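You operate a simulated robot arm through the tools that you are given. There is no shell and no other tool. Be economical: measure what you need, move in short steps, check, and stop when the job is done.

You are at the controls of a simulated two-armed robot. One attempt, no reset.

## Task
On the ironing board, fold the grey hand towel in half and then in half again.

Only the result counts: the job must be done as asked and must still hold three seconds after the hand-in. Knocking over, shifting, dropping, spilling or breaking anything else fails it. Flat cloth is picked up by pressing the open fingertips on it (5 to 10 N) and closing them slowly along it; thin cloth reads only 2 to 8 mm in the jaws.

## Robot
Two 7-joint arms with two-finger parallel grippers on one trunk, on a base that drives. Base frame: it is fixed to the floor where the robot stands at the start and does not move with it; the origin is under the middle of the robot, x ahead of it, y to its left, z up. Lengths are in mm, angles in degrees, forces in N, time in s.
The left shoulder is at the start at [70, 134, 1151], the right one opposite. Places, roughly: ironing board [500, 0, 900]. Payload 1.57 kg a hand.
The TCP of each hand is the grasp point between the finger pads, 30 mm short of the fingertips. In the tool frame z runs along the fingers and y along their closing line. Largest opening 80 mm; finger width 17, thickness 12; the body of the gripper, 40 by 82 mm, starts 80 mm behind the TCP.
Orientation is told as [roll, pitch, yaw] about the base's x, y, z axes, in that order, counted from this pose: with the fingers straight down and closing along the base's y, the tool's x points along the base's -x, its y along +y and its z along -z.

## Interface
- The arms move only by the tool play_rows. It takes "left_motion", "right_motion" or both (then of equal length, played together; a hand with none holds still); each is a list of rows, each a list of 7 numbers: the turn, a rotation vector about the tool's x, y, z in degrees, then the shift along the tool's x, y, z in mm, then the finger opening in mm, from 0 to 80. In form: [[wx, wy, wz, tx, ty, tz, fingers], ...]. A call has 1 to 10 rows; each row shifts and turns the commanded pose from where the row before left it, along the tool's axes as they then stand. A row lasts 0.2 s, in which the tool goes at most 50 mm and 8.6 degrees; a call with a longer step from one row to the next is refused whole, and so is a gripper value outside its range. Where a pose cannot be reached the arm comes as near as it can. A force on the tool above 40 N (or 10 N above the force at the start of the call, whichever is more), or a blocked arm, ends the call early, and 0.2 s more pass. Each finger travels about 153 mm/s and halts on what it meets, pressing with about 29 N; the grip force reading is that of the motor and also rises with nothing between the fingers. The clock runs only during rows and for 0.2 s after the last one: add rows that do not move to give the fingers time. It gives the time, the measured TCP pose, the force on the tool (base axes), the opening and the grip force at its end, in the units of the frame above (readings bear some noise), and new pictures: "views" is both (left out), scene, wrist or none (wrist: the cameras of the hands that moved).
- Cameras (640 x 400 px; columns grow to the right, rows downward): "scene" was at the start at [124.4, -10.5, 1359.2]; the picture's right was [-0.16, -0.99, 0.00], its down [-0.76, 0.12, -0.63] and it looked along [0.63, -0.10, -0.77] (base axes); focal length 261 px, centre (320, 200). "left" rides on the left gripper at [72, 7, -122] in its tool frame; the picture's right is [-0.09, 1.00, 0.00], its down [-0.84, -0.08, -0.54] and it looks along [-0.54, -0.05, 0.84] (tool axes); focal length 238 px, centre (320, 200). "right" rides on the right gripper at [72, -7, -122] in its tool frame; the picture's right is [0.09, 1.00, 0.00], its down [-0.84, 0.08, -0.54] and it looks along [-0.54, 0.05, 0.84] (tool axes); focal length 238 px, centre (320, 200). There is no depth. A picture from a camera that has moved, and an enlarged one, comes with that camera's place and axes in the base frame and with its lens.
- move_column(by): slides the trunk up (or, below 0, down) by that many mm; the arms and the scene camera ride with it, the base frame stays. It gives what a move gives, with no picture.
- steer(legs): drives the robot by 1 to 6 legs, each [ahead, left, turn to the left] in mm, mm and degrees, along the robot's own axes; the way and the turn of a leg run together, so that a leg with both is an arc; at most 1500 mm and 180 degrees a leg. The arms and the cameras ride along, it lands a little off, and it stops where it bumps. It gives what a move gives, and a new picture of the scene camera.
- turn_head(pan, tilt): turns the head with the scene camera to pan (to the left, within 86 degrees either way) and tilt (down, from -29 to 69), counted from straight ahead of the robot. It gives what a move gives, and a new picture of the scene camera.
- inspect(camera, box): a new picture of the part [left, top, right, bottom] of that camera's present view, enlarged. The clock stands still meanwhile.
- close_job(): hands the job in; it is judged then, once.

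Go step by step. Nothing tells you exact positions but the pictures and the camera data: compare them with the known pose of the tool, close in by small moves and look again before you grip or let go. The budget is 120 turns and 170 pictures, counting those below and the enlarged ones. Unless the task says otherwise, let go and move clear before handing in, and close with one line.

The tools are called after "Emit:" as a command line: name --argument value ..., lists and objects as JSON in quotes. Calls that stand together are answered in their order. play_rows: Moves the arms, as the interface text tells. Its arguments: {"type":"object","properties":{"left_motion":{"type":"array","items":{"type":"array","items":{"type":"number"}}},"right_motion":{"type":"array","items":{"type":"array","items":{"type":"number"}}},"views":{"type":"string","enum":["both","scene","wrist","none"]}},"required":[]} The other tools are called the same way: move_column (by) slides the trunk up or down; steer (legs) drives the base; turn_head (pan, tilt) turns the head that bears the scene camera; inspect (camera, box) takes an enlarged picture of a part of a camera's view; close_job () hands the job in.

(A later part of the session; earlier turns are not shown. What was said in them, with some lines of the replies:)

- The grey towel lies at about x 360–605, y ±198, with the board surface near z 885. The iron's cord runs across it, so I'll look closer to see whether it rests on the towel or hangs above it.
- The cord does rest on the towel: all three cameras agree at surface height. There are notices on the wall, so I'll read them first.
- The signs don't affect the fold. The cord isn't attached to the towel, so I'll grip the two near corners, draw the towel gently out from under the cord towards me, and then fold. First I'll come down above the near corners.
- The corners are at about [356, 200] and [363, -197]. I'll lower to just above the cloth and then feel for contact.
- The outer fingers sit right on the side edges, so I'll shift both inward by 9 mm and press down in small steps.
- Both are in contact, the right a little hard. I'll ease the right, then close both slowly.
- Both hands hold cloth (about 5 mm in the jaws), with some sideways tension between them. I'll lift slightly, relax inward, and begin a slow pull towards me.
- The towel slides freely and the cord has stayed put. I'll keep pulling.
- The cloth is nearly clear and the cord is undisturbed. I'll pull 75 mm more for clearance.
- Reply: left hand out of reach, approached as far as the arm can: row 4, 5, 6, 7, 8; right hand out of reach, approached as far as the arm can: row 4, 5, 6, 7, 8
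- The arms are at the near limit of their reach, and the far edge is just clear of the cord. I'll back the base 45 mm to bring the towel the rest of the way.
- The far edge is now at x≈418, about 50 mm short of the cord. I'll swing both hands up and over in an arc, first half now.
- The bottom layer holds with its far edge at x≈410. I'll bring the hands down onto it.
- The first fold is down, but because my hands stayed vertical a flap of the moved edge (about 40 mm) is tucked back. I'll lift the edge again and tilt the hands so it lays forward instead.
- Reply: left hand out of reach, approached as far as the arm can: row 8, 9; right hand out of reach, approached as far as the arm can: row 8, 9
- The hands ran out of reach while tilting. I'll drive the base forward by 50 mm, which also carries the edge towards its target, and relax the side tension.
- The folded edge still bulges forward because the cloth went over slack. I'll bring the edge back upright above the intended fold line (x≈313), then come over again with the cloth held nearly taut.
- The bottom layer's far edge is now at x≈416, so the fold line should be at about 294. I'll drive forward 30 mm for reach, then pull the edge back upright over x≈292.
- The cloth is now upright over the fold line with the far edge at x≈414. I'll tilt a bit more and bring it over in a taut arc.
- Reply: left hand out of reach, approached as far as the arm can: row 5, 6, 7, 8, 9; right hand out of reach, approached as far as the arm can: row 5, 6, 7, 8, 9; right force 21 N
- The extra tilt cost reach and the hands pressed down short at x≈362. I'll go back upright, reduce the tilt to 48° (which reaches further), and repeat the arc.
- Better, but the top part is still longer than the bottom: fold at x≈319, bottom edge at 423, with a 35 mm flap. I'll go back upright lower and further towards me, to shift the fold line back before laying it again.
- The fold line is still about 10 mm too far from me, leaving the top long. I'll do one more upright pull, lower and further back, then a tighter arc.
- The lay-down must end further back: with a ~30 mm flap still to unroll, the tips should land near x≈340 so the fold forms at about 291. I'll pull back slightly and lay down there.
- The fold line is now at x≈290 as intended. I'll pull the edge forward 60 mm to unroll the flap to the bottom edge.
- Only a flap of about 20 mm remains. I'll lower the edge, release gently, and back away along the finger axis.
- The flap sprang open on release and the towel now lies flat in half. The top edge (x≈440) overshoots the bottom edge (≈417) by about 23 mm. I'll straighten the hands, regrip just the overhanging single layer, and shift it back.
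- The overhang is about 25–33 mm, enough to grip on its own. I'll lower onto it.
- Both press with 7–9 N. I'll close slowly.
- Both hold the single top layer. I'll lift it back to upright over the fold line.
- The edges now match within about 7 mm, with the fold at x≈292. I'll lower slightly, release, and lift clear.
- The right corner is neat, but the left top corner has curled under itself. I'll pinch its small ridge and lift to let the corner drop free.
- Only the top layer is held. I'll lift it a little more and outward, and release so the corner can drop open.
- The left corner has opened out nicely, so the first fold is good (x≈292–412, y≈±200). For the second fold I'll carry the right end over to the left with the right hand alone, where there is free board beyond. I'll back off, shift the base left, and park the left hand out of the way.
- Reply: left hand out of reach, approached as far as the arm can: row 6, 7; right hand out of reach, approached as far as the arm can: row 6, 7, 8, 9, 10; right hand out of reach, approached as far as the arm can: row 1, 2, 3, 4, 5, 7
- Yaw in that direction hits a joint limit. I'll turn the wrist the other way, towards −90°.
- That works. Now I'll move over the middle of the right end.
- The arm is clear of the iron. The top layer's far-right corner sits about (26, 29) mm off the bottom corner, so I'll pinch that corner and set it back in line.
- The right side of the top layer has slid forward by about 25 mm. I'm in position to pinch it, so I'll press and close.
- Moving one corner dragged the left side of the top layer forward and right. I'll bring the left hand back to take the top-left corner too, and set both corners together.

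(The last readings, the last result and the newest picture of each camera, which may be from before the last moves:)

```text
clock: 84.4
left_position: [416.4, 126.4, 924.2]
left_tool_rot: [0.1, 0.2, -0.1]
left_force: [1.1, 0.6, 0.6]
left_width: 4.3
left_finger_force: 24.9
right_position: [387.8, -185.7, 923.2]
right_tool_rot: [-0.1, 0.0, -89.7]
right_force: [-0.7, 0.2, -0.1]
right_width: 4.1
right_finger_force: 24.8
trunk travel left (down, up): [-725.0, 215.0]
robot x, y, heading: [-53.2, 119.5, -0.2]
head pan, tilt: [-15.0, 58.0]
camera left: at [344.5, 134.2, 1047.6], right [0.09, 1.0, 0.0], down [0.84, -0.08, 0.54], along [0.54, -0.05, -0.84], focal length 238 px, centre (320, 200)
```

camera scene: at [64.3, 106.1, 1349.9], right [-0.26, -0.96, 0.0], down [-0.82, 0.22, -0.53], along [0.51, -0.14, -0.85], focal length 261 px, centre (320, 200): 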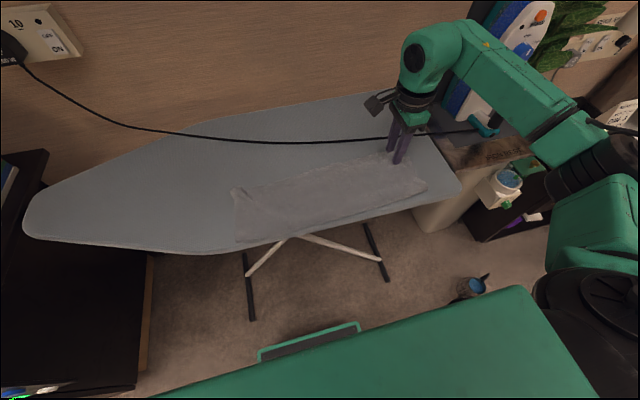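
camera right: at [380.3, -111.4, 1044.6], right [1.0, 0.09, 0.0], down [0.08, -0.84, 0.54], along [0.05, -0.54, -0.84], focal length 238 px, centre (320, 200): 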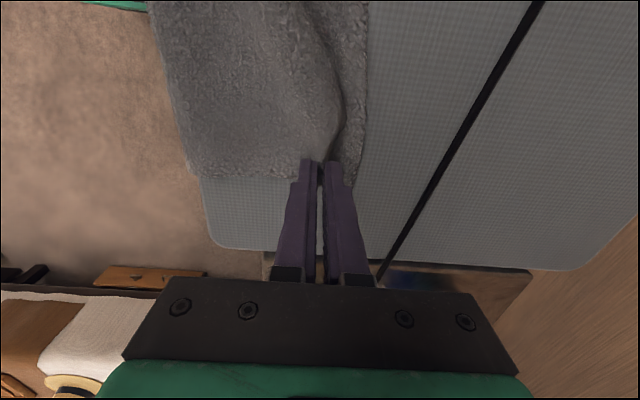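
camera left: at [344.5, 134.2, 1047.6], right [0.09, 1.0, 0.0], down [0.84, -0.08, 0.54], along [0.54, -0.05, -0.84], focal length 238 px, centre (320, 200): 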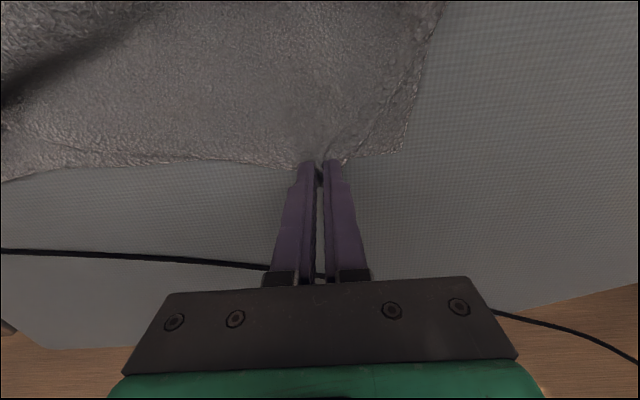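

Both top corners are held. I'll lift them together to upright over the fold line while spreading them to their proper width.

Emit:
play_rows --left_motion '[[0, 0, 0, 6, 5, -20, 0], [0, 0, 0, 18, 6, -28, 0], [0, 0, 0, 28, 6, -22, 0], [0, 0, 0, 32, 6, -16, 0], [0, 0, 0, 28, 6, -10, 0], [0, 0, 0, 14, 5, 0, 0], [0, 0, 0, 0, 0, 0, 0]]' --right_motion '[[0, 0, 0, -1, -4, -20, 0], [0, 0, 0, -2, -10, -28, 0], [0, 0, 0, -2, -20, -22, 0], [0, 0, 0, -2, -28, -14, 0], [0, 0, 0, -1, -22, -5, 0], [0, 0, 0, -1, -13, 0, 0], [0, 0, 0, 0, 0, 0, 0]]' --views "wrist"

Emit:
turn_head --pan -12 --tilt 58

Emit:
inspect --camera "scene" --box '[180, 130, 500, 290]'

```text
clock: 86.0
left_position: [290.6, 158.7, 1019.8]
left_tool_rot: [0.0, 0.1, -0.1]
left_force: [0.6, -7.4, -0.2]
left_width: 4.3
left_finger_force: 24.8
right_position: [290.4, -194.2, 1012.6]
right_tool_rot: [-0.1, 0.1, -89.8]
right_force: [-0.6, 7.0, 0.5]
right_width: 3.9
right_finger_force: 24.4
trunk travel left (down, up): [-725.0, 215.0]
robot x, y, heading: [-49.2, 124.2, -0.0]
head pan, tilt: [-15.0, 58.0]
camera right: at [284.6, -121.8, 1134.5], right [1.0, 0.1, 0.0], down [0.08, -0.84, 0.54], along [0.05, -0.54, -0.84], focal length 238 px, centre (320, 200)
camera left: at [218.9, 167.0, 1143.9], right [0.09, 1.0, 0.0], down [0.84, -0.08, 0.54], along [0.54, -0.05, -0.84], focal length 238 px, centre (320, 200)
```

right: 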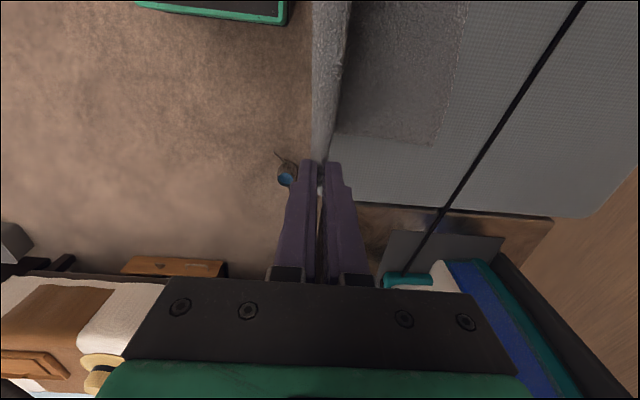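
left: 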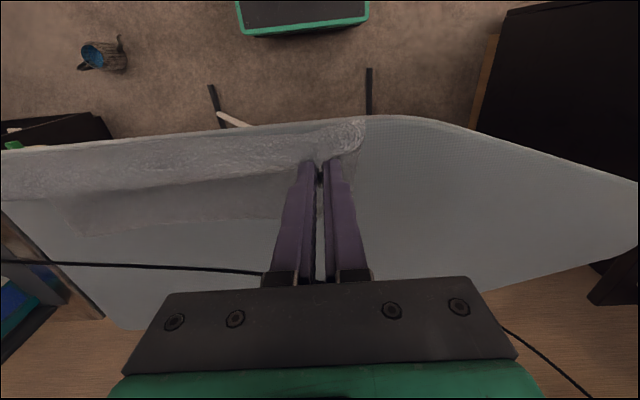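

```text
clock: 86.6
left_position: [290.0, 159.4, 1021.0]
left_tool_rot: [0.0, 0.1, -0.2]
left_force: [0.7, -5.6, -0.4]
left_width: 4.2
left_finger_force: 24.8
right_position: [289.8, -194.8, 1012.9]
right_tool_rot: [0.0, 0.0, -89.7]
right_force: [0.4, 6.4, -0.5]
right_width: 3.7
right_finger_force: 24.3
trunk travel left (down, up): [-725.0, 215.0]
robot x, y, heading: [-54.6, 119.9, -0.4]
head pan, tilt: [-12.0, 58.0]
camera scene: at [65.6, 109.6, 1349.8], right [-0.21, -0.98, 0.0], down [-0.83, 0.18, -0.53], along [0.52, -0.11, -0.85], focal length 261 px, centre (320, 200)
```

scene: 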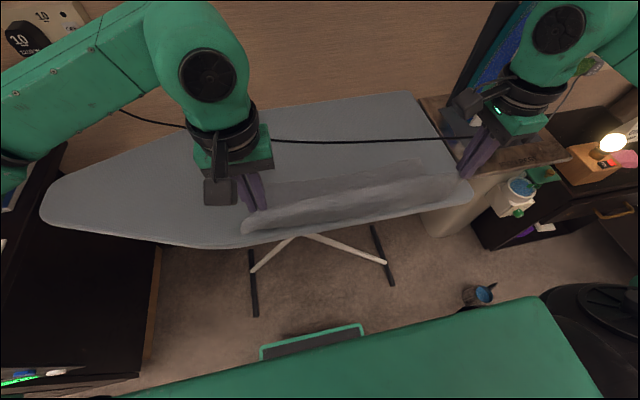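

```text
2.00 times, centred on (340, 210) of scene
camera zoom: at [65.6, 109.6, 1349.8], right [-0.21, -0.98, 0.0], down [-0.83, 0.18, -0.53], along [0.52, -0.11, -0.85], focal length 523 px, centre (280, 180)
```

zoom: 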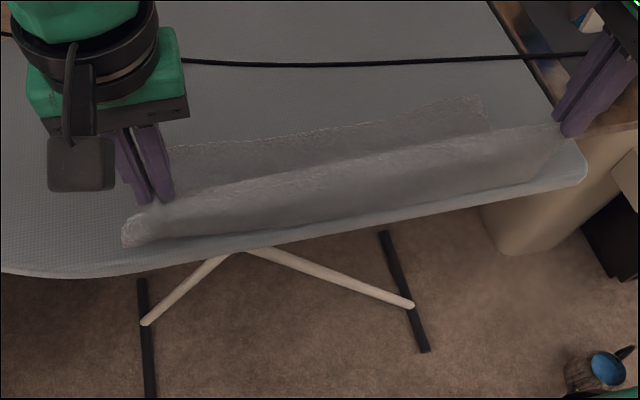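

Emit:
play_rows --left_motion '[[0, 0, 0, -24, 0, 3, 0], [0, 0, 0, -25, 1, 10, 0], [0, 0, 0, -22, 1, 17, 0], [0, 0, 0, -16, 0, 22, 0], [0, 0, 0, -9, 0, 24, 0], [0, 0, 0, -4, 0, 20, 0], [0, 0, 0, 0, 0, 0, 0]]' --right_motion '[[0, 0, 0, 0, 24, 3, 0], [0, 0, 0, 0, 24, 8, 0], [0, 0, 0, 0, 20, 16, 0], [0, 0, 0, 0, 15, 20, 0], [0, 0, 0, 0, 9, 22, 0], [0, 0, 0, 0, 3, 20, 0], [0, 0, 0, 0, 0, 0, 0]]' --views "wrist"

Emit:
inspect --camera "scene" --box '[180, 130, 500, 290]'

```text
clock: 88.2
left_position: [388.2, 162.3, 927.1]
left_tool_rot: [0.1, 0.0, -0.2]
left_force: [0.7, -9.0, -0.4]
left_width: 4.6
left_finger_force: 25.3
right_position: [384.0, -195.2, 921.6]
right_tool_rot: [-0.1, 0.1, -89.7]
right_force: [-0.1, 8.9, 1.2]
right_width: 3.5
right_finger_force: 24.7
trunk travel left (down, up): [-725.0, 215.0]
robot x, y, heading: [-54.0, 125.7, -0.2]
head pan, tilt: [-12.0, 58.0]
camera right: at [378.4, -122.6, 1043.3], right [1.0, 0.1, 0.0], down [0.08, -0.84, 0.54], along [0.05, -0.54, -0.84], focal length 238 px, centre (320, 200)
camera left: at [317.5, 170.4, 1050.2], right [0.1, 1.0, 0.0], down [0.84, -0.08, 0.54], along [0.54, -0.05, -0.84], focal length 238 px, centre (320, 200)
```

right: 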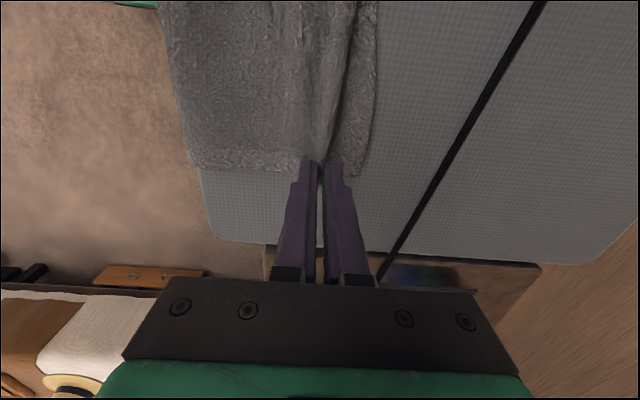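
left: 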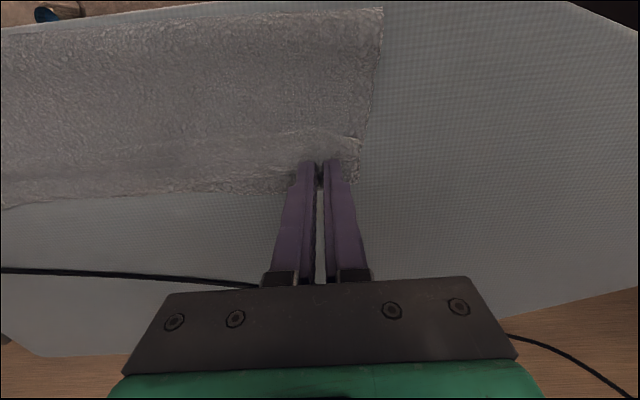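

```text
2.00 times, centred on (340, 210) of scene
camera zoom: at [65.0, 109.8, 1349.9], right [-0.21, -0.98, 0.0], down [-0.83, 0.18, -0.53], along [0.52, -0.11, -0.85], focal length 523 px, centre (280, 180)
```

zoom: 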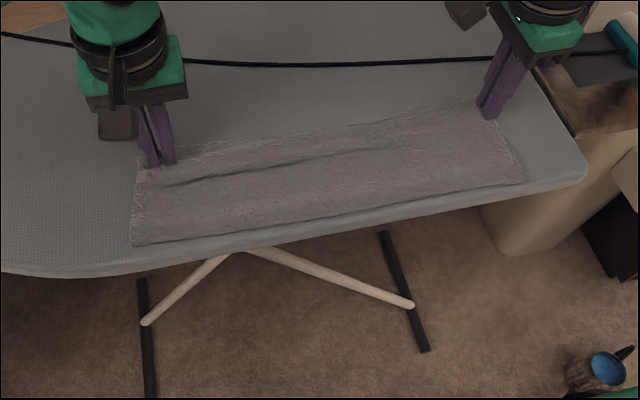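

Aligned now. I'll ease the side tension, lower, release, and lift clear.

Emit:
play_rows --left_motion '[[0, 0, 0, 0, -3, 4, 0], [0, 0, 0, 0, 0, 3, 0], [0, 0, 0, 0, 0, 0, 10], [0, 0, 0, 0, 0, 0, 20], [0, 0, 0, 0, 0, 0, 28], [0, 0, 0, 0, 0, -15, 28], [0, 0, 0, 0, 0, -40, 28], [0, 0, 0, 0, 0, -30, 28], [0, 0, 0, 0, 0, 0, 28]]' --right_motion '[[0, 0, 0, 3, 0, 2, 0], [0, 0, 0, 0, 0, 1, 0], [0, 0, 0, 0, 0, 0, 10], [0, 0, 0, 0, 0, 0, 20], [0, 0, 0, 0, 0, 0, 28], [0, 0, 0, 0, 0, -15, 28], [0, 0, 0, 0, 0, -40, 28], [0, 0, 0, 0, 0, -30, 28], [0, 0, 0, 0, 0, 0, 28]]' --views "wrist"

Emit:
inspect --camera "scene" --box '[180, 130, 500, 290]'

```text
clock: 90.2
left_position: [390.4, 159.5, 1005.3]
left_tool_rot: [0.0, 0.1, -0.2]
left_force: [0.2, 0.2, -0.2]
left_width: 28.0
left_finger_force: 0.0
right_position: [383.9, -191.4, 1005.5]
right_tool_rot: [-0.1, 0.0, -89.9]
right_force: [0.1, 0.3, -0.6]
right_width: 27.8
right_finger_force: 0.0
trunk travel left (down, up): [-725.0, 215.0]
robot x, y, heading: [-50.8, 121.9, -0.1]
head pan, tilt: [-12.0, 58.0]
camera right: at [378.9, -119.3, 1125.9], right [1.0, 0.09, 0.0], down [0.08, -0.84, 0.54], along [0.05, -0.54, -0.84], focal length 238 px, centre (320, 200)
camera left: at [319.0, 167.7, 1128.2], right [0.1, 1.0, 0.0], down [0.84, -0.08, 0.54], along [0.54, -0.05, -0.84], focal length 238 px, centre (320, 200)
```

right: 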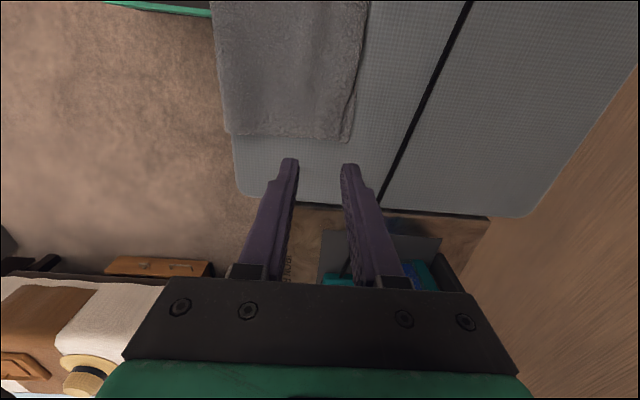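
left: 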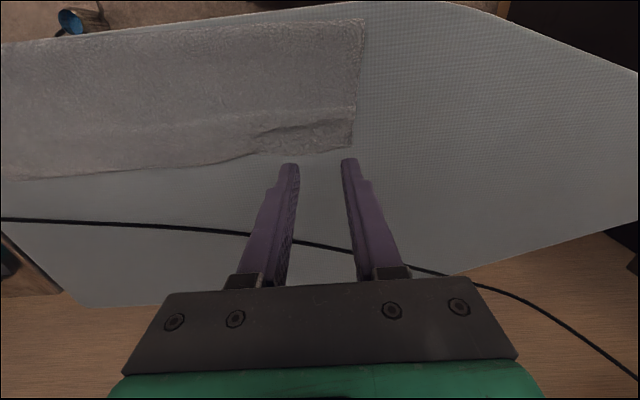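

```text
2.00 times, centred on (340, 210) of scene
camera zoom: at [65.9, 109.6, 1349.8], right [-0.21, -0.98, 0.0], down [-0.83, 0.18, -0.53], along [0.52, -0.11, -0.85], focal length 523 px, centre (280, 180)
```

zoom: 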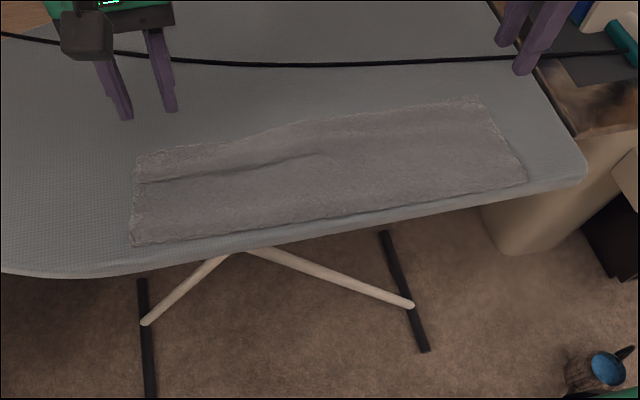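

Emit:
inspect --camera "left" --box '[200, 60, 400, 185]'

Emit:
inspect --camera "right" --box '[200, 40, 400, 165]'

```text
3.20 times, centred on (300, 122) of left
camera zoom: at [319.0, 167.7, 1128.2], right [0.1, 1.0, 0.0], down [0.84, -0.08, 0.54], along [0.54, -0.05, -0.84], focal length 763 px, centre (384, 448)
```

zoom: 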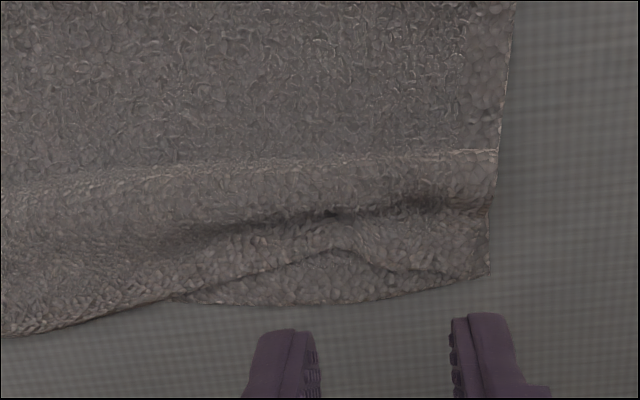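

```text
3.20 times, centred on (300, 102) of right
camera zoom: at [378.9, -119.3, 1125.9], right [1.0, 0.09, 0.0], down [0.08, -0.84, 0.54], along [0.05, -0.54, -0.84], focal length 763 px, centre (384, 512)
```

zoom: 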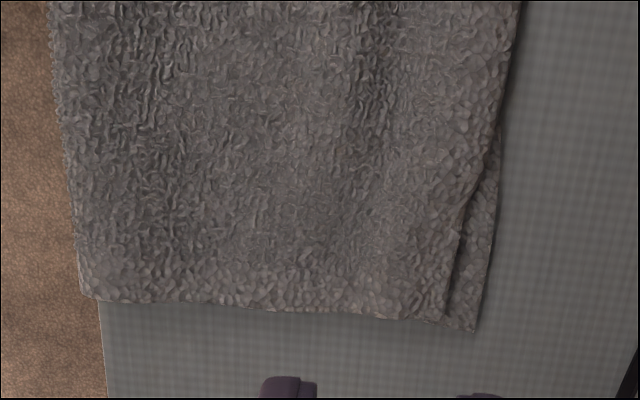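

Both ends now line up within about 15 mm. For the second fold I'll pinch both layers at the right end, with one finger just outside the edge and one on the cloth. First I'll turn the right wrist back to yaw 0 and move the left hand away.

Emit:
play_rows --left_motion '[[0, 0, 0, 10, 20, -20, 28], [0, 0, 0, 15, 35, -20, 28], [0, 0, 0, 15, 35, -20, 28], [0, 0, 0, 15, 35, -20, 28], [0, 0, 0, 15, 35, -20, 28], [0, 0, 0, 15, 35, 0, 28], [0, 0, 0, 15, 35, 0, 28], [0, 0, 0, 0, 35, 0, 28], [0, 0, 0, 0, 20, 0, 28], [0, 0, 0, 0, 0, 0, 28]]' --right_motion '[[0, 0, -8.5, 0, 0, 0, 32], [0, 0, -8.5, 0, 0, 0, 32], [0, 0, -8.5, 0, 0, 0, 32], [0, 0, -8.5, 0, 0, 0, 32], [0, 0, -8.5, 0, 0, 0, 32], [0, 0, -8.5, 0, 0, 0, 32], [0, 0, -8.5, 0, 0, 0, 32], [0, 0, -8.5, 0, 0, 0, 32], [0, 0, -8.5, 0, 0, 0, 32], [0, 0, -8.5, 0, 0, 0, 32]]' --views "none"

Emit:
play_rows --right_motion '[[-2, 0, -5, 10, 0, 10, 32], [-4, 0, 0, 10, 0, 15, 32], [0, 0, 0, 9, 0, 15, 32], [0, 0, 0, 0, 0, 0, 32]]' --views "wrist"

```text
clock: 92.4
left_position: [291.0, 444.1, 1105.3]
left_tool_rot: [0.0, 0.2, -0.1]
left_force: [-0.8, 0.3, 0.2]
left_width: 27.9
left_finger_force: 0.1
right_position: [384.9, -191.7, 1006.9]
right_tool_rot: [0.2, 0.0, -4.7]
right_force: [-1.2, -0.4, -0.1]
right_width: 31.9
right_finger_force: 0.1
trunk travel left (down, up): [-725.0, 215.0]
robot x, y, heading: [-48.2, 124.2, -0.1]
head pan, tilt: [-12.0, 58.0]
```

```text
clock: 93.4
left_position: [291.9, 444.3, 1104.5]
left_tool_rot: [0.0, 0.2, -0.2]
left_force: [-0.7, 0.4, 0.3]
left_width: 28.2
left_finger_force: 0.0
right_position: [355.1, -189.5, 966.0]
right_tool_rot: [6.1, -0.1, 0.2]
right_force: [-0.8, 0.4, 0.5]
right_width: 32.1
right_finger_force: 0.0
trunk travel left (down, up): [-725.0, 215.0]
robot x, y, heading: [-48.9, 120.6, -0.0]
head pan, tilt: [-12.0, 58.0]
camera right: at [283.5, -207.4, 1084.5], right [-0.1, 0.99, 0.1], down [0.84, 0.02, 0.55], along [0.54, 0.14, -0.83], focal length 238 px, centre (320, 200)
```

right: 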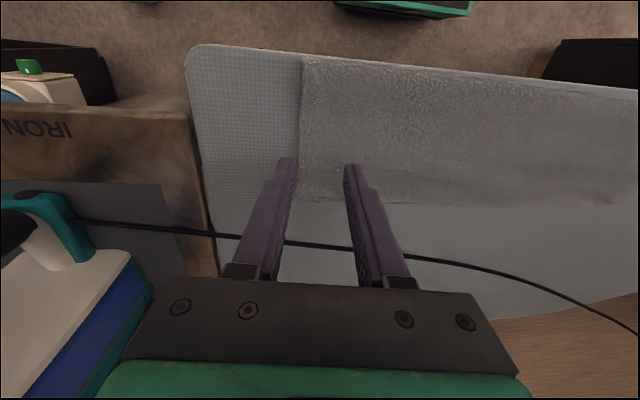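

Emit:
play_rows --right_motion '[[0, 0, 0, 0, -8, 20, 32], [0, 0, 0, 0, -2, 15, 32], [0, 0, 0, 0, -1, 8, 32], [0, 0, 0, 0, 0, 2, 32], [0, 0, 0, 0, 0, 1.5, 32], [0, 0, 0, 0, 0, 0, 32]]' --views "wrist"

```text
clock: 94.8
left_position: [292.6, 445.7, 1105.4]
left_tool_rot: [-0.1, 0.1, -0.3]
left_force: [1.1, 0.0, 0.5]
left_width: 28.0
left_finger_force: 0.1
right_position: [355.0, -195.5, 917.7]
right_tool_rot: [5.9, -0.1, 0.2]
right_force: [0.1, 0.4, 0.4]
right_width: 32.1
right_finger_force: 0.0
trunk travel left (down, up): [-725.0, 215.0]
robot x, y, heading: [-51.2, 121.9, -0.1]
head pan, tilt: [-12.0, 58.0]
camera right: at [283.8, -213.3, 1038.0], right [-0.1, 0.99, 0.1], down [0.84, 0.02, 0.55], along [0.54, 0.14, -0.83], focal length 238 px, centre (320, 200)
```

right: 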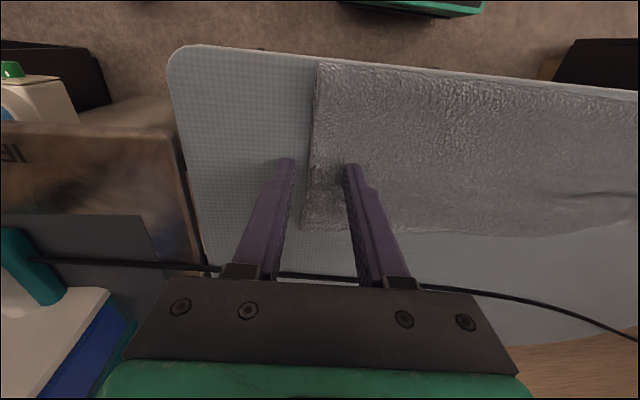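

Emit:
play_rows --right_motion '[[0, 0, 0, 0, 0, 1, 32], [0, 0, 0, 0, 0, 1, 32], [0, 0, 0, 0, 0, 1, 32], [0, 0, 0, 0, 0, 0, 32]]' --views "none"

```text
clock: 95.8
left_position: [291.1, 445.4, 1104.8]
left_tool_rot: [0.0, 0.1, -0.3]
left_force: [0.0, -0.7, -1.0]
left_width: 28.0
left_finger_force: 0.0
right_position: [355.3, -194.2, 915.9]
right_tool_rot: [6.1, -0.1, 0.2]
right_force: [-0.6, -1.1, 1.3]
right_width: 31.6
right_finger_force: 0.1
trunk travel left (down, up): [-725.0, 215.0]
robot x, y, heading: [-49.6, 122.2, -0.3]
head pan, tilt: [-12.0, 58.0]
```

Emit:
play_rows --right_motion '[[0, 0, 0, 0, 0, 1, 32], [0, 0, 0, 0, 0, 0.7, 32], [0, 0, 0, 0, 0, 0, 32]]' --views "none"

```text
clock: 96.6
left_position: [291.1, 445.8, 1106.0]
left_tool_rot: [0.0, 0.1, -0.1]
left_force: [-0.1, 0.2, -0.6]
left_width: 28.0
left_finger_force: 0.0
right_position: [355.4, -195.4, 914.0]
right_tool_rot: [5.9, -0.2, 0.1]
right_force: [-0.3, -0.5, 3.1]
right_width: 31.6
right_finger_force: 0.0
trunk travel left (down, up): [-725.0, 215.0]
robot x, y, heading: [-49.6, 121.2, 0.0]
head pan, tilt: [-12.0, 58.0]
```

Emit:
play_rows --right_motion '[[0, 0, 0, 0, 0, 0.8, 32], [0, 0, 0, 0, 0, 0, 28], [0, 0, 0, 0, 0, 0, 24], [0, 0, 0, 0, 0, 0, 20], [0, 0, 0, 0, 0, 0, 16], [0, 0, 0, 0, 0, 0, 12], [0, 0, 0, 0, 0, 0, 8], [0, 0, 0, 0, 0, 0, 4], [0, 0, 0, 0, 0, 0, 0], [0, 0, 0, 0, 0, 0, 0]]' --views "wrist"

Emit:
inspect --camera "right" --box '[240, 60, 440, 260]'

```text
clock: 98.8
left_position: [291.0, 447.4, 1104.4]
left_tool_rot: [0.0, 0.1, -0.2]
left_force: [-0.4, 0.4, -0.1]
left_width: 27.9
left_finger_force: 0.1
right_position: [354.8, -192.1, 914.8]
right_tool_rot: [6.0, -0.1, 0.4]
right_force: [0.5, 4.7, 7.7]
right_width: 7.3
right_finger_force: 26.8
trunk travel left (down, up): [-725.0, 215.0]
robot x, y, heading: [-51.2, 124.1, -0.2]
head pan, tilt: [-12.0, 58.0]
camera right: at [283.3, -210.8, 1033.7], right [-0.1, 0.99, 0.1], down [0.84, 0.02, 0.55], along [0.54, 0.14, -0.83], focal length 238 px, centre (320, 200)
```

right: 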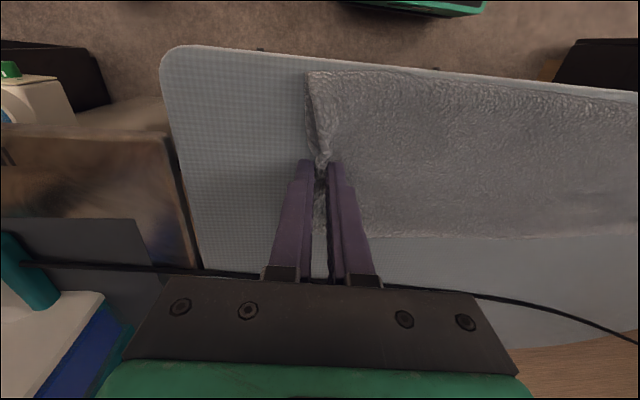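

```text
2.00 times, centred on (340, 160) of right
camera zoom: at [283.3, -210.8, 1033.7], right [-0.1, 0.99, 0.1], down [0.84, 0.02, 0.55], along [0.54, 0.14, -0.83], focal length 477 px, centre (280, 280)
```

zoom: 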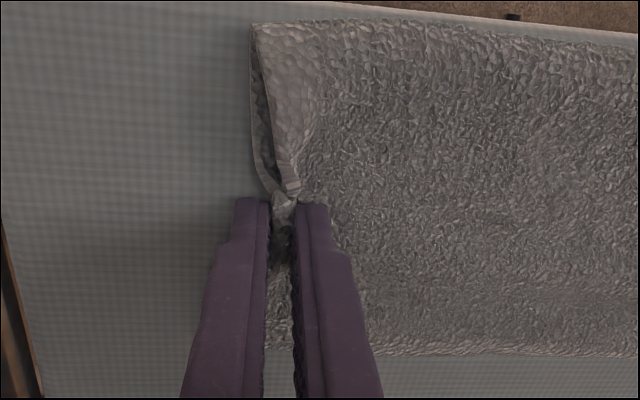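

Both layers are in the jaws (7.3 mm). I'll lift and carry the right end over in a slow arc, moving the left hand further away at the same time.

Emit:
play_rows --right_motion '[[3, 0, 0, 0, 3, -19, 0], [3, 0, 0, 0, 3, -19, 0], [0, 0, 0, 0, 9.5, -18, 0], [0, 0, 0, 0, 9.5, -18, 0], [0, 0, 0, 0, 15, -15.5, 0], [0, 0, 0, 0, 15, -15.5, 0], [0, 0, 0, 0, 19.5, -12, 0], [0, 0, 0, 0, 19.5, -12, 0], [0, 0, 0, 0, 23, -7.5, 0], [0, 0, 0, 0, 23, -7.5, 0]]' --left_motion '[[0, 0, 0, 0, 0, -20, 28], [0, 0, 0, 0, 0, -20, 28], [0, 0, 0, 0, 0, -20, 28], [0, 0, 0, 0, 0, -20, 28], [0, 0, 0, 10, 0, -20, 28], [0, 0, 0, 10, 0, 0, 28], [0, 0, 0, 10, 0, 0, 28], [0, 0, 0, 10, 0, 0, 28], [0, 0, 0, 0, 0, 0, 28], [0, 0, 0, 0, 0, 0, 28]]' --views "scene"

Emit:
inspect --camera "scene" --box '[180, 120, 500, 280]'

```text
clock: 101.0
left_position: [289.7, 426.2, 1187.5]
left_tool_rot: [0.0, 0.2, -0.3]
left_force: [-0.9, 0.5, 0.4]
left_width: 27.7
left_finger_force: 0.1
left hand out of reach, approached as far as the arm can: row 4, 5, 6, 7, 8
right_position: [355.6, -55.1, 1057.6]
right_tool_rot: [0.0, 0.0, 0.1]
right_force: [0.0, -0.1, -0.1]
right_width: 6.8
right_finger_force: 26.5
trunk travel left (down, up): [-725.0, 215.0]
robot x, y, heading: [-48.3, 123.3, -0.2]
head pan, tilt: [-12.0, 58.0]
camera scene: at [65.7, 111.1, 1349.8], right [-0.21, -0.98, 0.0], down [-0.83, 0.18, -0.53], along [0.52, -0.11, -0.85], focal length 261 px, centre (320, 200)
```

scene: 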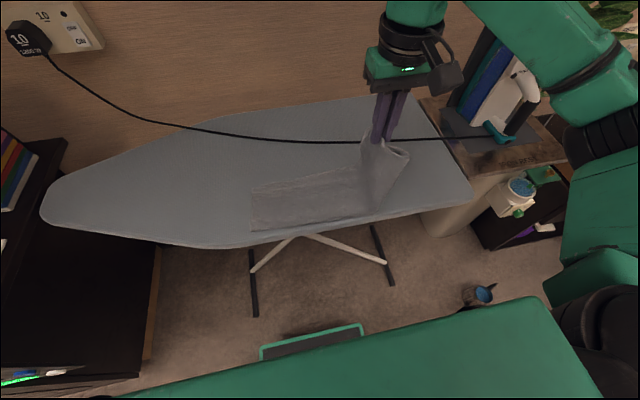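

```text
2.00 times, centred on (340, 200) of scene
camera zoom: at [65.7, 111.1, 1349.8], right [-0.21, -0.98, 0.0], down [-0.83, 0.18, -0.53], along [0.52, -0.11, -0.85], focal length 523 px, centre (280, 200)
```

zoom: 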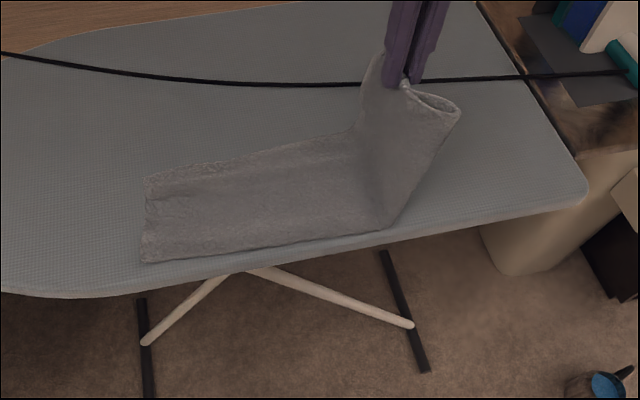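

The double layer lifts cleanly. I'll raise it upright over the middle (y≈0) and tilt slightly.

Emit:
play_rows --right_motion '[[0, 0, 0, 0, 10, -7, 0], [0, 0, 0, 0, 15, -10, 0], [0, 0, 0, 0, 15, -10, 0], [0, 0, 0, 0, 15, -10, 0], [8, 0, 0, 0, 4.2, 0, 0], [8, 0, 0, 0, 4.2, 0, 0], [0, 0, 0, 0, 0, 0, 0]]' --views "scene"

Emit:
inspect --camera "scene" --box '[180, 120, 500, 280]'

```text
clock: 102.6
left_position: [288.5, 423.0, 1188.0]
left_tool_rot: [0.0, 0.1, -0.3]
left_force: [-0.7, -0.9, 0.3]
left_width: 28.1
left_finger_force: 0.0
right_position: [355.6, 3.4, 1093.8]
right_tool_rot: [-16.0, 0.0, 0.1]
right_force: [-0.8, -0.3, 0.1]
right_width: 4.2
right_finger_force: 24.6
trunk travel left (down, up): [-725.0, 215.0]
robot x, y, heading: [-51.9, 120.9, -0.1]
head pan, tilt: [-12.0, 58.0]
camera scene: at [65.5, 108.8, 1349.8], right [-0.21, -0.98, 0.0], down [-0.83, 0.18, -0.53], along [0.52, -0.11, -0.85], focal length 261 px, centre (320, 200)
```

scene: 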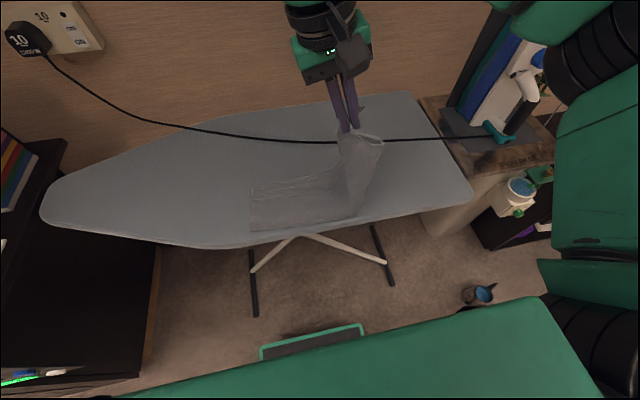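

```text
2.00 times, centred on (340, 200) of scene
camera zoom: at [65.5, 108.8, 1349.8], right [-0.21, -0.98, 0.0], down [-0.83, 0.18, -0.53], along [0.52, -0.11, -0.85], focal length 523 px, centre (280, 200)
```

zoom: 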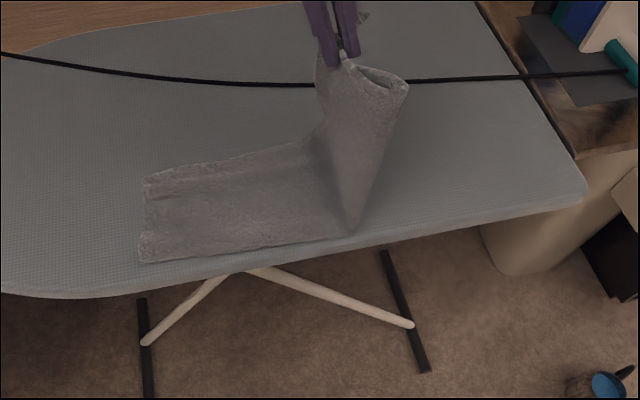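

Emit:
inspect --camera "right" --box '[160, 40, 480, 240]'

Emit:
inspect --camera "scene" --box '[300, 80, 420, 155]'

```text
2.00 times, centred on (320, 140) of right
camera zoom: at [283.7, 32.9, 1211.9], right [-0.09, 0.96, -0.27], down [0.84, 0.23, 0.5], along [0.54, -0.18, -0.82], focal length 477 px, centre (320, 320)
```

zoom: 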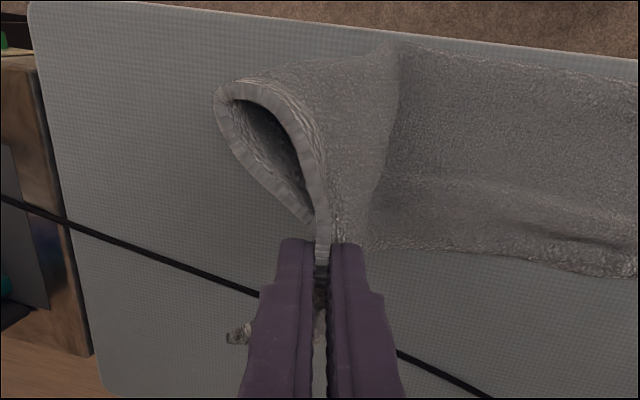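

```text
5.33 times, centred on (360, 118) of scene
camera zoom: at [65.5, 108.8, 1349.8], right [-0.21, -0.98, 0.0], down [-0.83, 0.18, -0.53], along [0.52, -0.11, -0.85], focal length 1394 px, centre (107, 640)
```

zoom: 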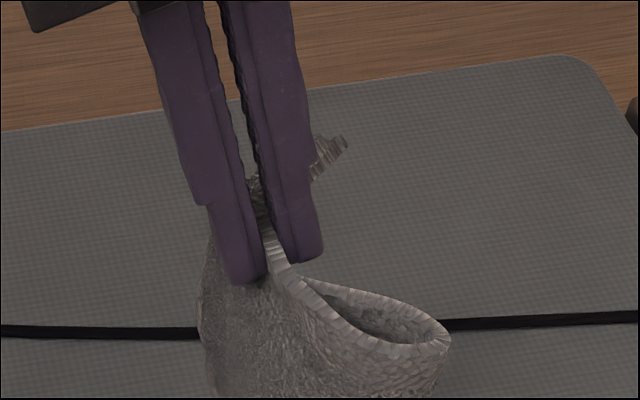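

Both edges are still in the jaws, and the fold corner stands near y≈-5. I'll continue the arc down onto the left end.

Emit:
play_rows --right_motion '[[0, 0, 0, 0, 20, -4, 0], [0, 0, 0, 0, 22, -4, 0], [0, 0, 0, 0, 38.9, 1.3, 0], [0, 0, 0, 0, 37.7, 7.9, 0], [0, 0, 0, 0, 34.1, 17.3, 0], [0, 0, 0, 0, 30.4, 22.5, 0], [0, 0, 0, 0, 24.8, 28.3, 0], [0, 0, 0, 0, 12, 20, 0], [0, 0, 0, 0, 0, 0, 0]]' --views "wrist"

Emit:
inspect --camera "scene" --box '[180, 120, 500, 280]'

```text
clock: 104.6
left_position: [289.1, 424.7, 1188.7]
left_tool_rot: [0.0, 0.1, -0.1]
left_force: [0.6, -0.5, -0.6]
left_width: 28.2
left_finger_force: 0.0
right_position: [353.1, 194.5, 946.8]
right_tool_rot: [-16.1, -0.1, 0.2]
right_force: [0.5, 0.7, 0.7]
right_width: 4.5
right_finger_force: 25.1
trunk travel left (down, up): [-725.0, 215.0]
robot x, y, heading: [-49.7, 122.4, -0.1]
head pan, tilt: [-12.0, 58.0]
camera right: at [282.0, 221.3, 1064.9], right [-0.09, 0.96, -0.27], down [0.84, 0.23, 0.5], along [0.54, -0.18, -0.82], focal length 238 px, centre (320, 200)
```

right: 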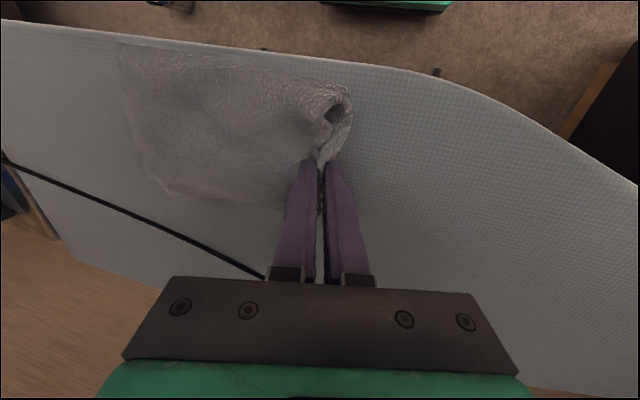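

```text
2.00 times, centred on (340, 200) of scene
camera zoom: at [65.2, 109.8, 1349.9], right [-0.21, -0.98, 0.0], down [-0.83, 0.18, -0.53], along [0.52, -0.11, -0.85], focal length 523 px, centre (280, 200)
```

zoom: 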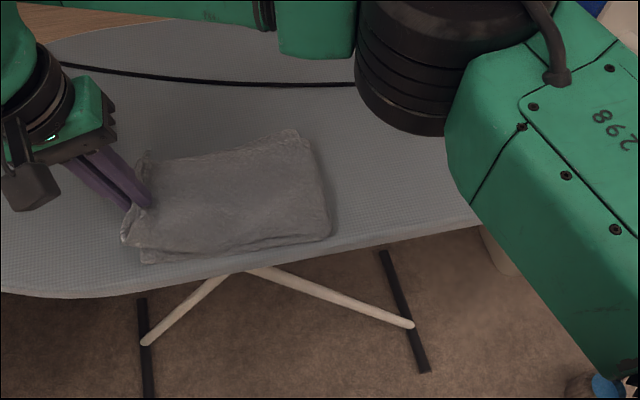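

Nearly there: the top end is above the left end with the fold at y≈+10. I'll lower it, release, and back out along the fingers.

Emit:
play_rows --right_motion '[[0, 0, 0, 0, 1, 10, 0], [0, 0, 0, 0, 0.7, 10, 0], [0, 0, 0, 0, 0, 0, 0], [0, 0, 0, 0, 0, 0, 8], [0, 0, 0, 0, 0, 0, 16], [0, 0, 0, 0, 0, 0, 24], [0, 0, 0, 0, 0, -10, 24], [0, 0, 0, 0, 0, -40, 24], [0, 0, 0, 0, 0, -40, 24], [0, 0, 0, 0, 0, 0, 24]]' --views "wrist"

Emit:
inspect --camera "scene" --box '[180, 120, 500, 280]'

```text
clock: 106.8
left_position: [289.5, 423.6, 1187.4]
left_tool_rot: [0.0, 0.2, -0.3]
left_force: [0.6, -0.5, 0.9]
left_width: 28.2
left_finger_force: 0.1
right_position: [357.3, 213.0, 1015.2]
right_tool_rot: [-16.1, 0.0, 0.2]
right_force: [-0.4, 0.3, -0.2]
right_width: 23.9
right_finger_force: 0.0
trunk travel left (down, up): [-725.0, 215.0]
robot x, y, heading: [-52.4, 121.9, -0.3]
head pan, tilt: [-12.0, 58.0]
camera right: at [284.6, 240.8, 1132.8], right [-0.09, 0.96, -0.27], down [0.84, 0.23, 0.5], along [0.54, -0.18, -0.82], focal length 238 px, centre (320, 200)
```

right: 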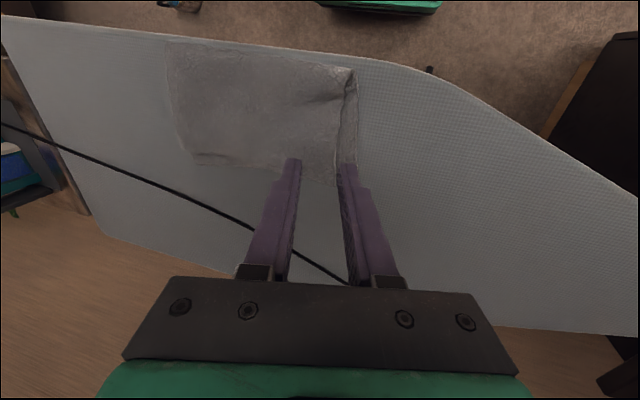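

```text
2.00 times, centred on (340, 200) of scene
camera zoom: at [65.9, 109.5, 1349.8], right [-0.21, -0.98, 0.0], down [-0.83, 0.18, -0.53], along [0.52, -0.11, -0.85], focal length 523 px, centre (280, 200)
```

zoom: 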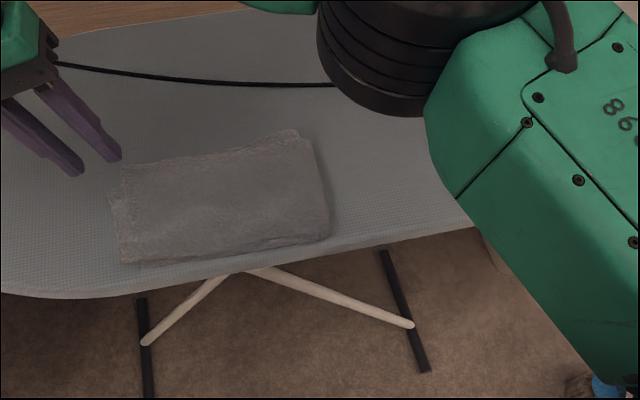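

A neat quarter packet lies on the board. I'll lift the right hand clear and move it away, then look once more.

Emit:
play_rows --right_motion '[[0, 0, 0, 0, 0, -40, 24], [0, 0, 0, 0, 0, -40, 24], [-8, 0, 0, 0, 0, -20, 24], [-8, 0, 0, 0, -30, 0, 24], [0, 0, 0, 0, -45, 0, 24], [0, 0, 0, 0, -45, 0, 24], [0, 0, 0, 0, -45, 0, 24], [0, 0, 0, 0, -45, 0, 24], [0, 0, 0, 0, -40, 0, 24], [0, 0, 0, 0, 0, 0, 24]]' --views "scene"

Emit:
inspect --camera "scene" --box '[200, 130, 440, 270]'

```text
clock: 109.0
left_position: [290.8, 424.8, 1187.7]
left_tool_rot: [-0.1, 0.3, -0.1]
left_force: [-0.7, 0.4, 0.1]
left_width: 28.0
left_finger_force: 0.0
right_position: [355.8, -8.1, 1115.2]
right_tool_rot: [0.0, -0.1, 0.2]
right_force: [0.0, 0.0, -0.5]
right_width: 24.1
right_finger_force: 0.0
trunk travel left (down, up): [-725.0, 215.0]
robot x, y, heading: [-51.0, 123.6, -0.2]
head pan, tilt: [-12.0, 58.0]
camera scene: at [65.7, 110.7, 1349.8], right [-0.21, -0.98, 0.0], down [-0.83, 0.18, -0.53], along [0.52, -0.11, -0.85], focal length 261 px, centre (320, 200)
```

scene: 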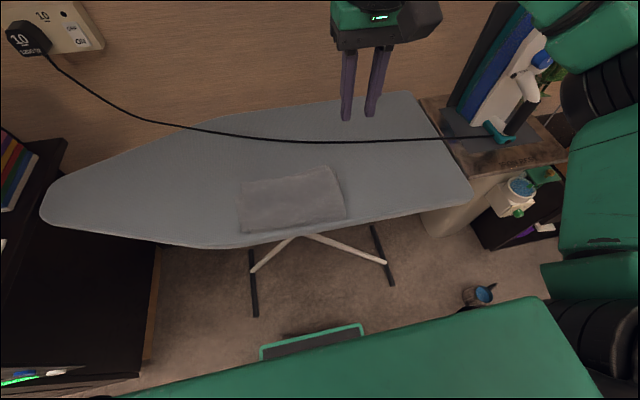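

```text
2.67 times, centred on (320, 200) of scene
camera zoom: at [65.7, 110.7, 1349.8], right [-0.21, -0.98, 0.0], down [-0.83, 0.18, -0.53], along [0.52, -0.11, -0.85], focal length 697 px, centre (320, 200)
```

zoom: 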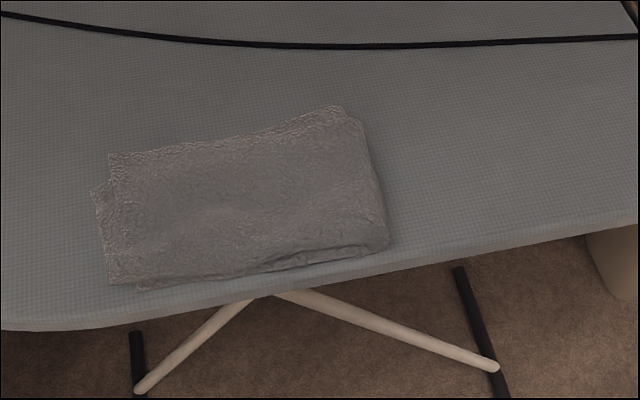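

The packet is formed. I'll wait briefly to see whether it is stable or creeping.

Emit:
play_rows --right_motion '[[0, 0, 0, 0, 0, 0, 24], [0, 0, 0, 0, 0, 0, 24], [0, 0, 0, 0, 0, 0, 24], [0, 0, 0, 0, 0, 0, 24], [0, 0, 0, 0, 0, 0, 24], [0, 0, 0, 0, 0, 0, 24], [0, 0, 0, 0, 0, 0, 24], [0, 0, 0, 0, 0, 0, 24], [0, 0, 0, 0, 0, 0, 24], [0, 0, 0, 0, 0, 0, 24]]' --views "none"

Emit:
inspect --camera "scene" --box '[200, 130, 440, 270]'

```text
clock: 111.2
left_position: [289.0, 423.9, 1187.7]
left_tool_rot: [0.0, 0.2, -0.1]
left_force: [0.7, -1.0, 0.2]
left_width: 28.2
left_finger_force: 0.0
right_position: [356.6, -8.7, 1116.1]
right_tool_rot: [0.0, -0.1, 0.2]
right_force: [-0.2, 0.0, 0.7]
right_width: 24.1
right_finger_force: 0.1
trunk travel left (down, up): [-725.0, 215.0]
robot x, y, heading: [-50.8, 121.0, -0.4]
head pan, tilt: [-12.0, 58.0]
```

```text
2.67 times, centred on (320, 200) of scene
camera zoom: at [65.4, 109.8, 1349.8], right [-0.21, -0.98, 0.0], down [-0.83, 0.18, -0.53], along [0.52, -0.11, -0.85], focal length 697 px, centre (320, 200)
```

zoom: 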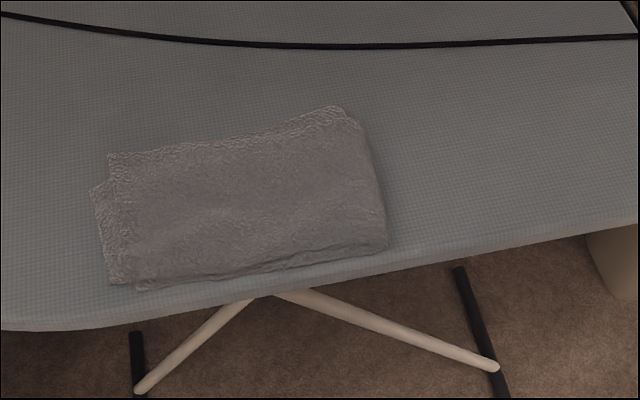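

The towel is folded into a neat quarter packet on the board, with layers aligned to about 25 mm. Both hands are clear, and the iron and cord look undisturbed, so I'm handing in.

Emit:
close_job

```text
The job is handed in.
```

The grey hand towel is folded in half and then in half again on the ironing board. Its layers line up to within about 25 mm. They were still creeping slightly when I handed in. To free the towel I slid it out from under the iron's cord; in the pictures the cord and iron look where they were.
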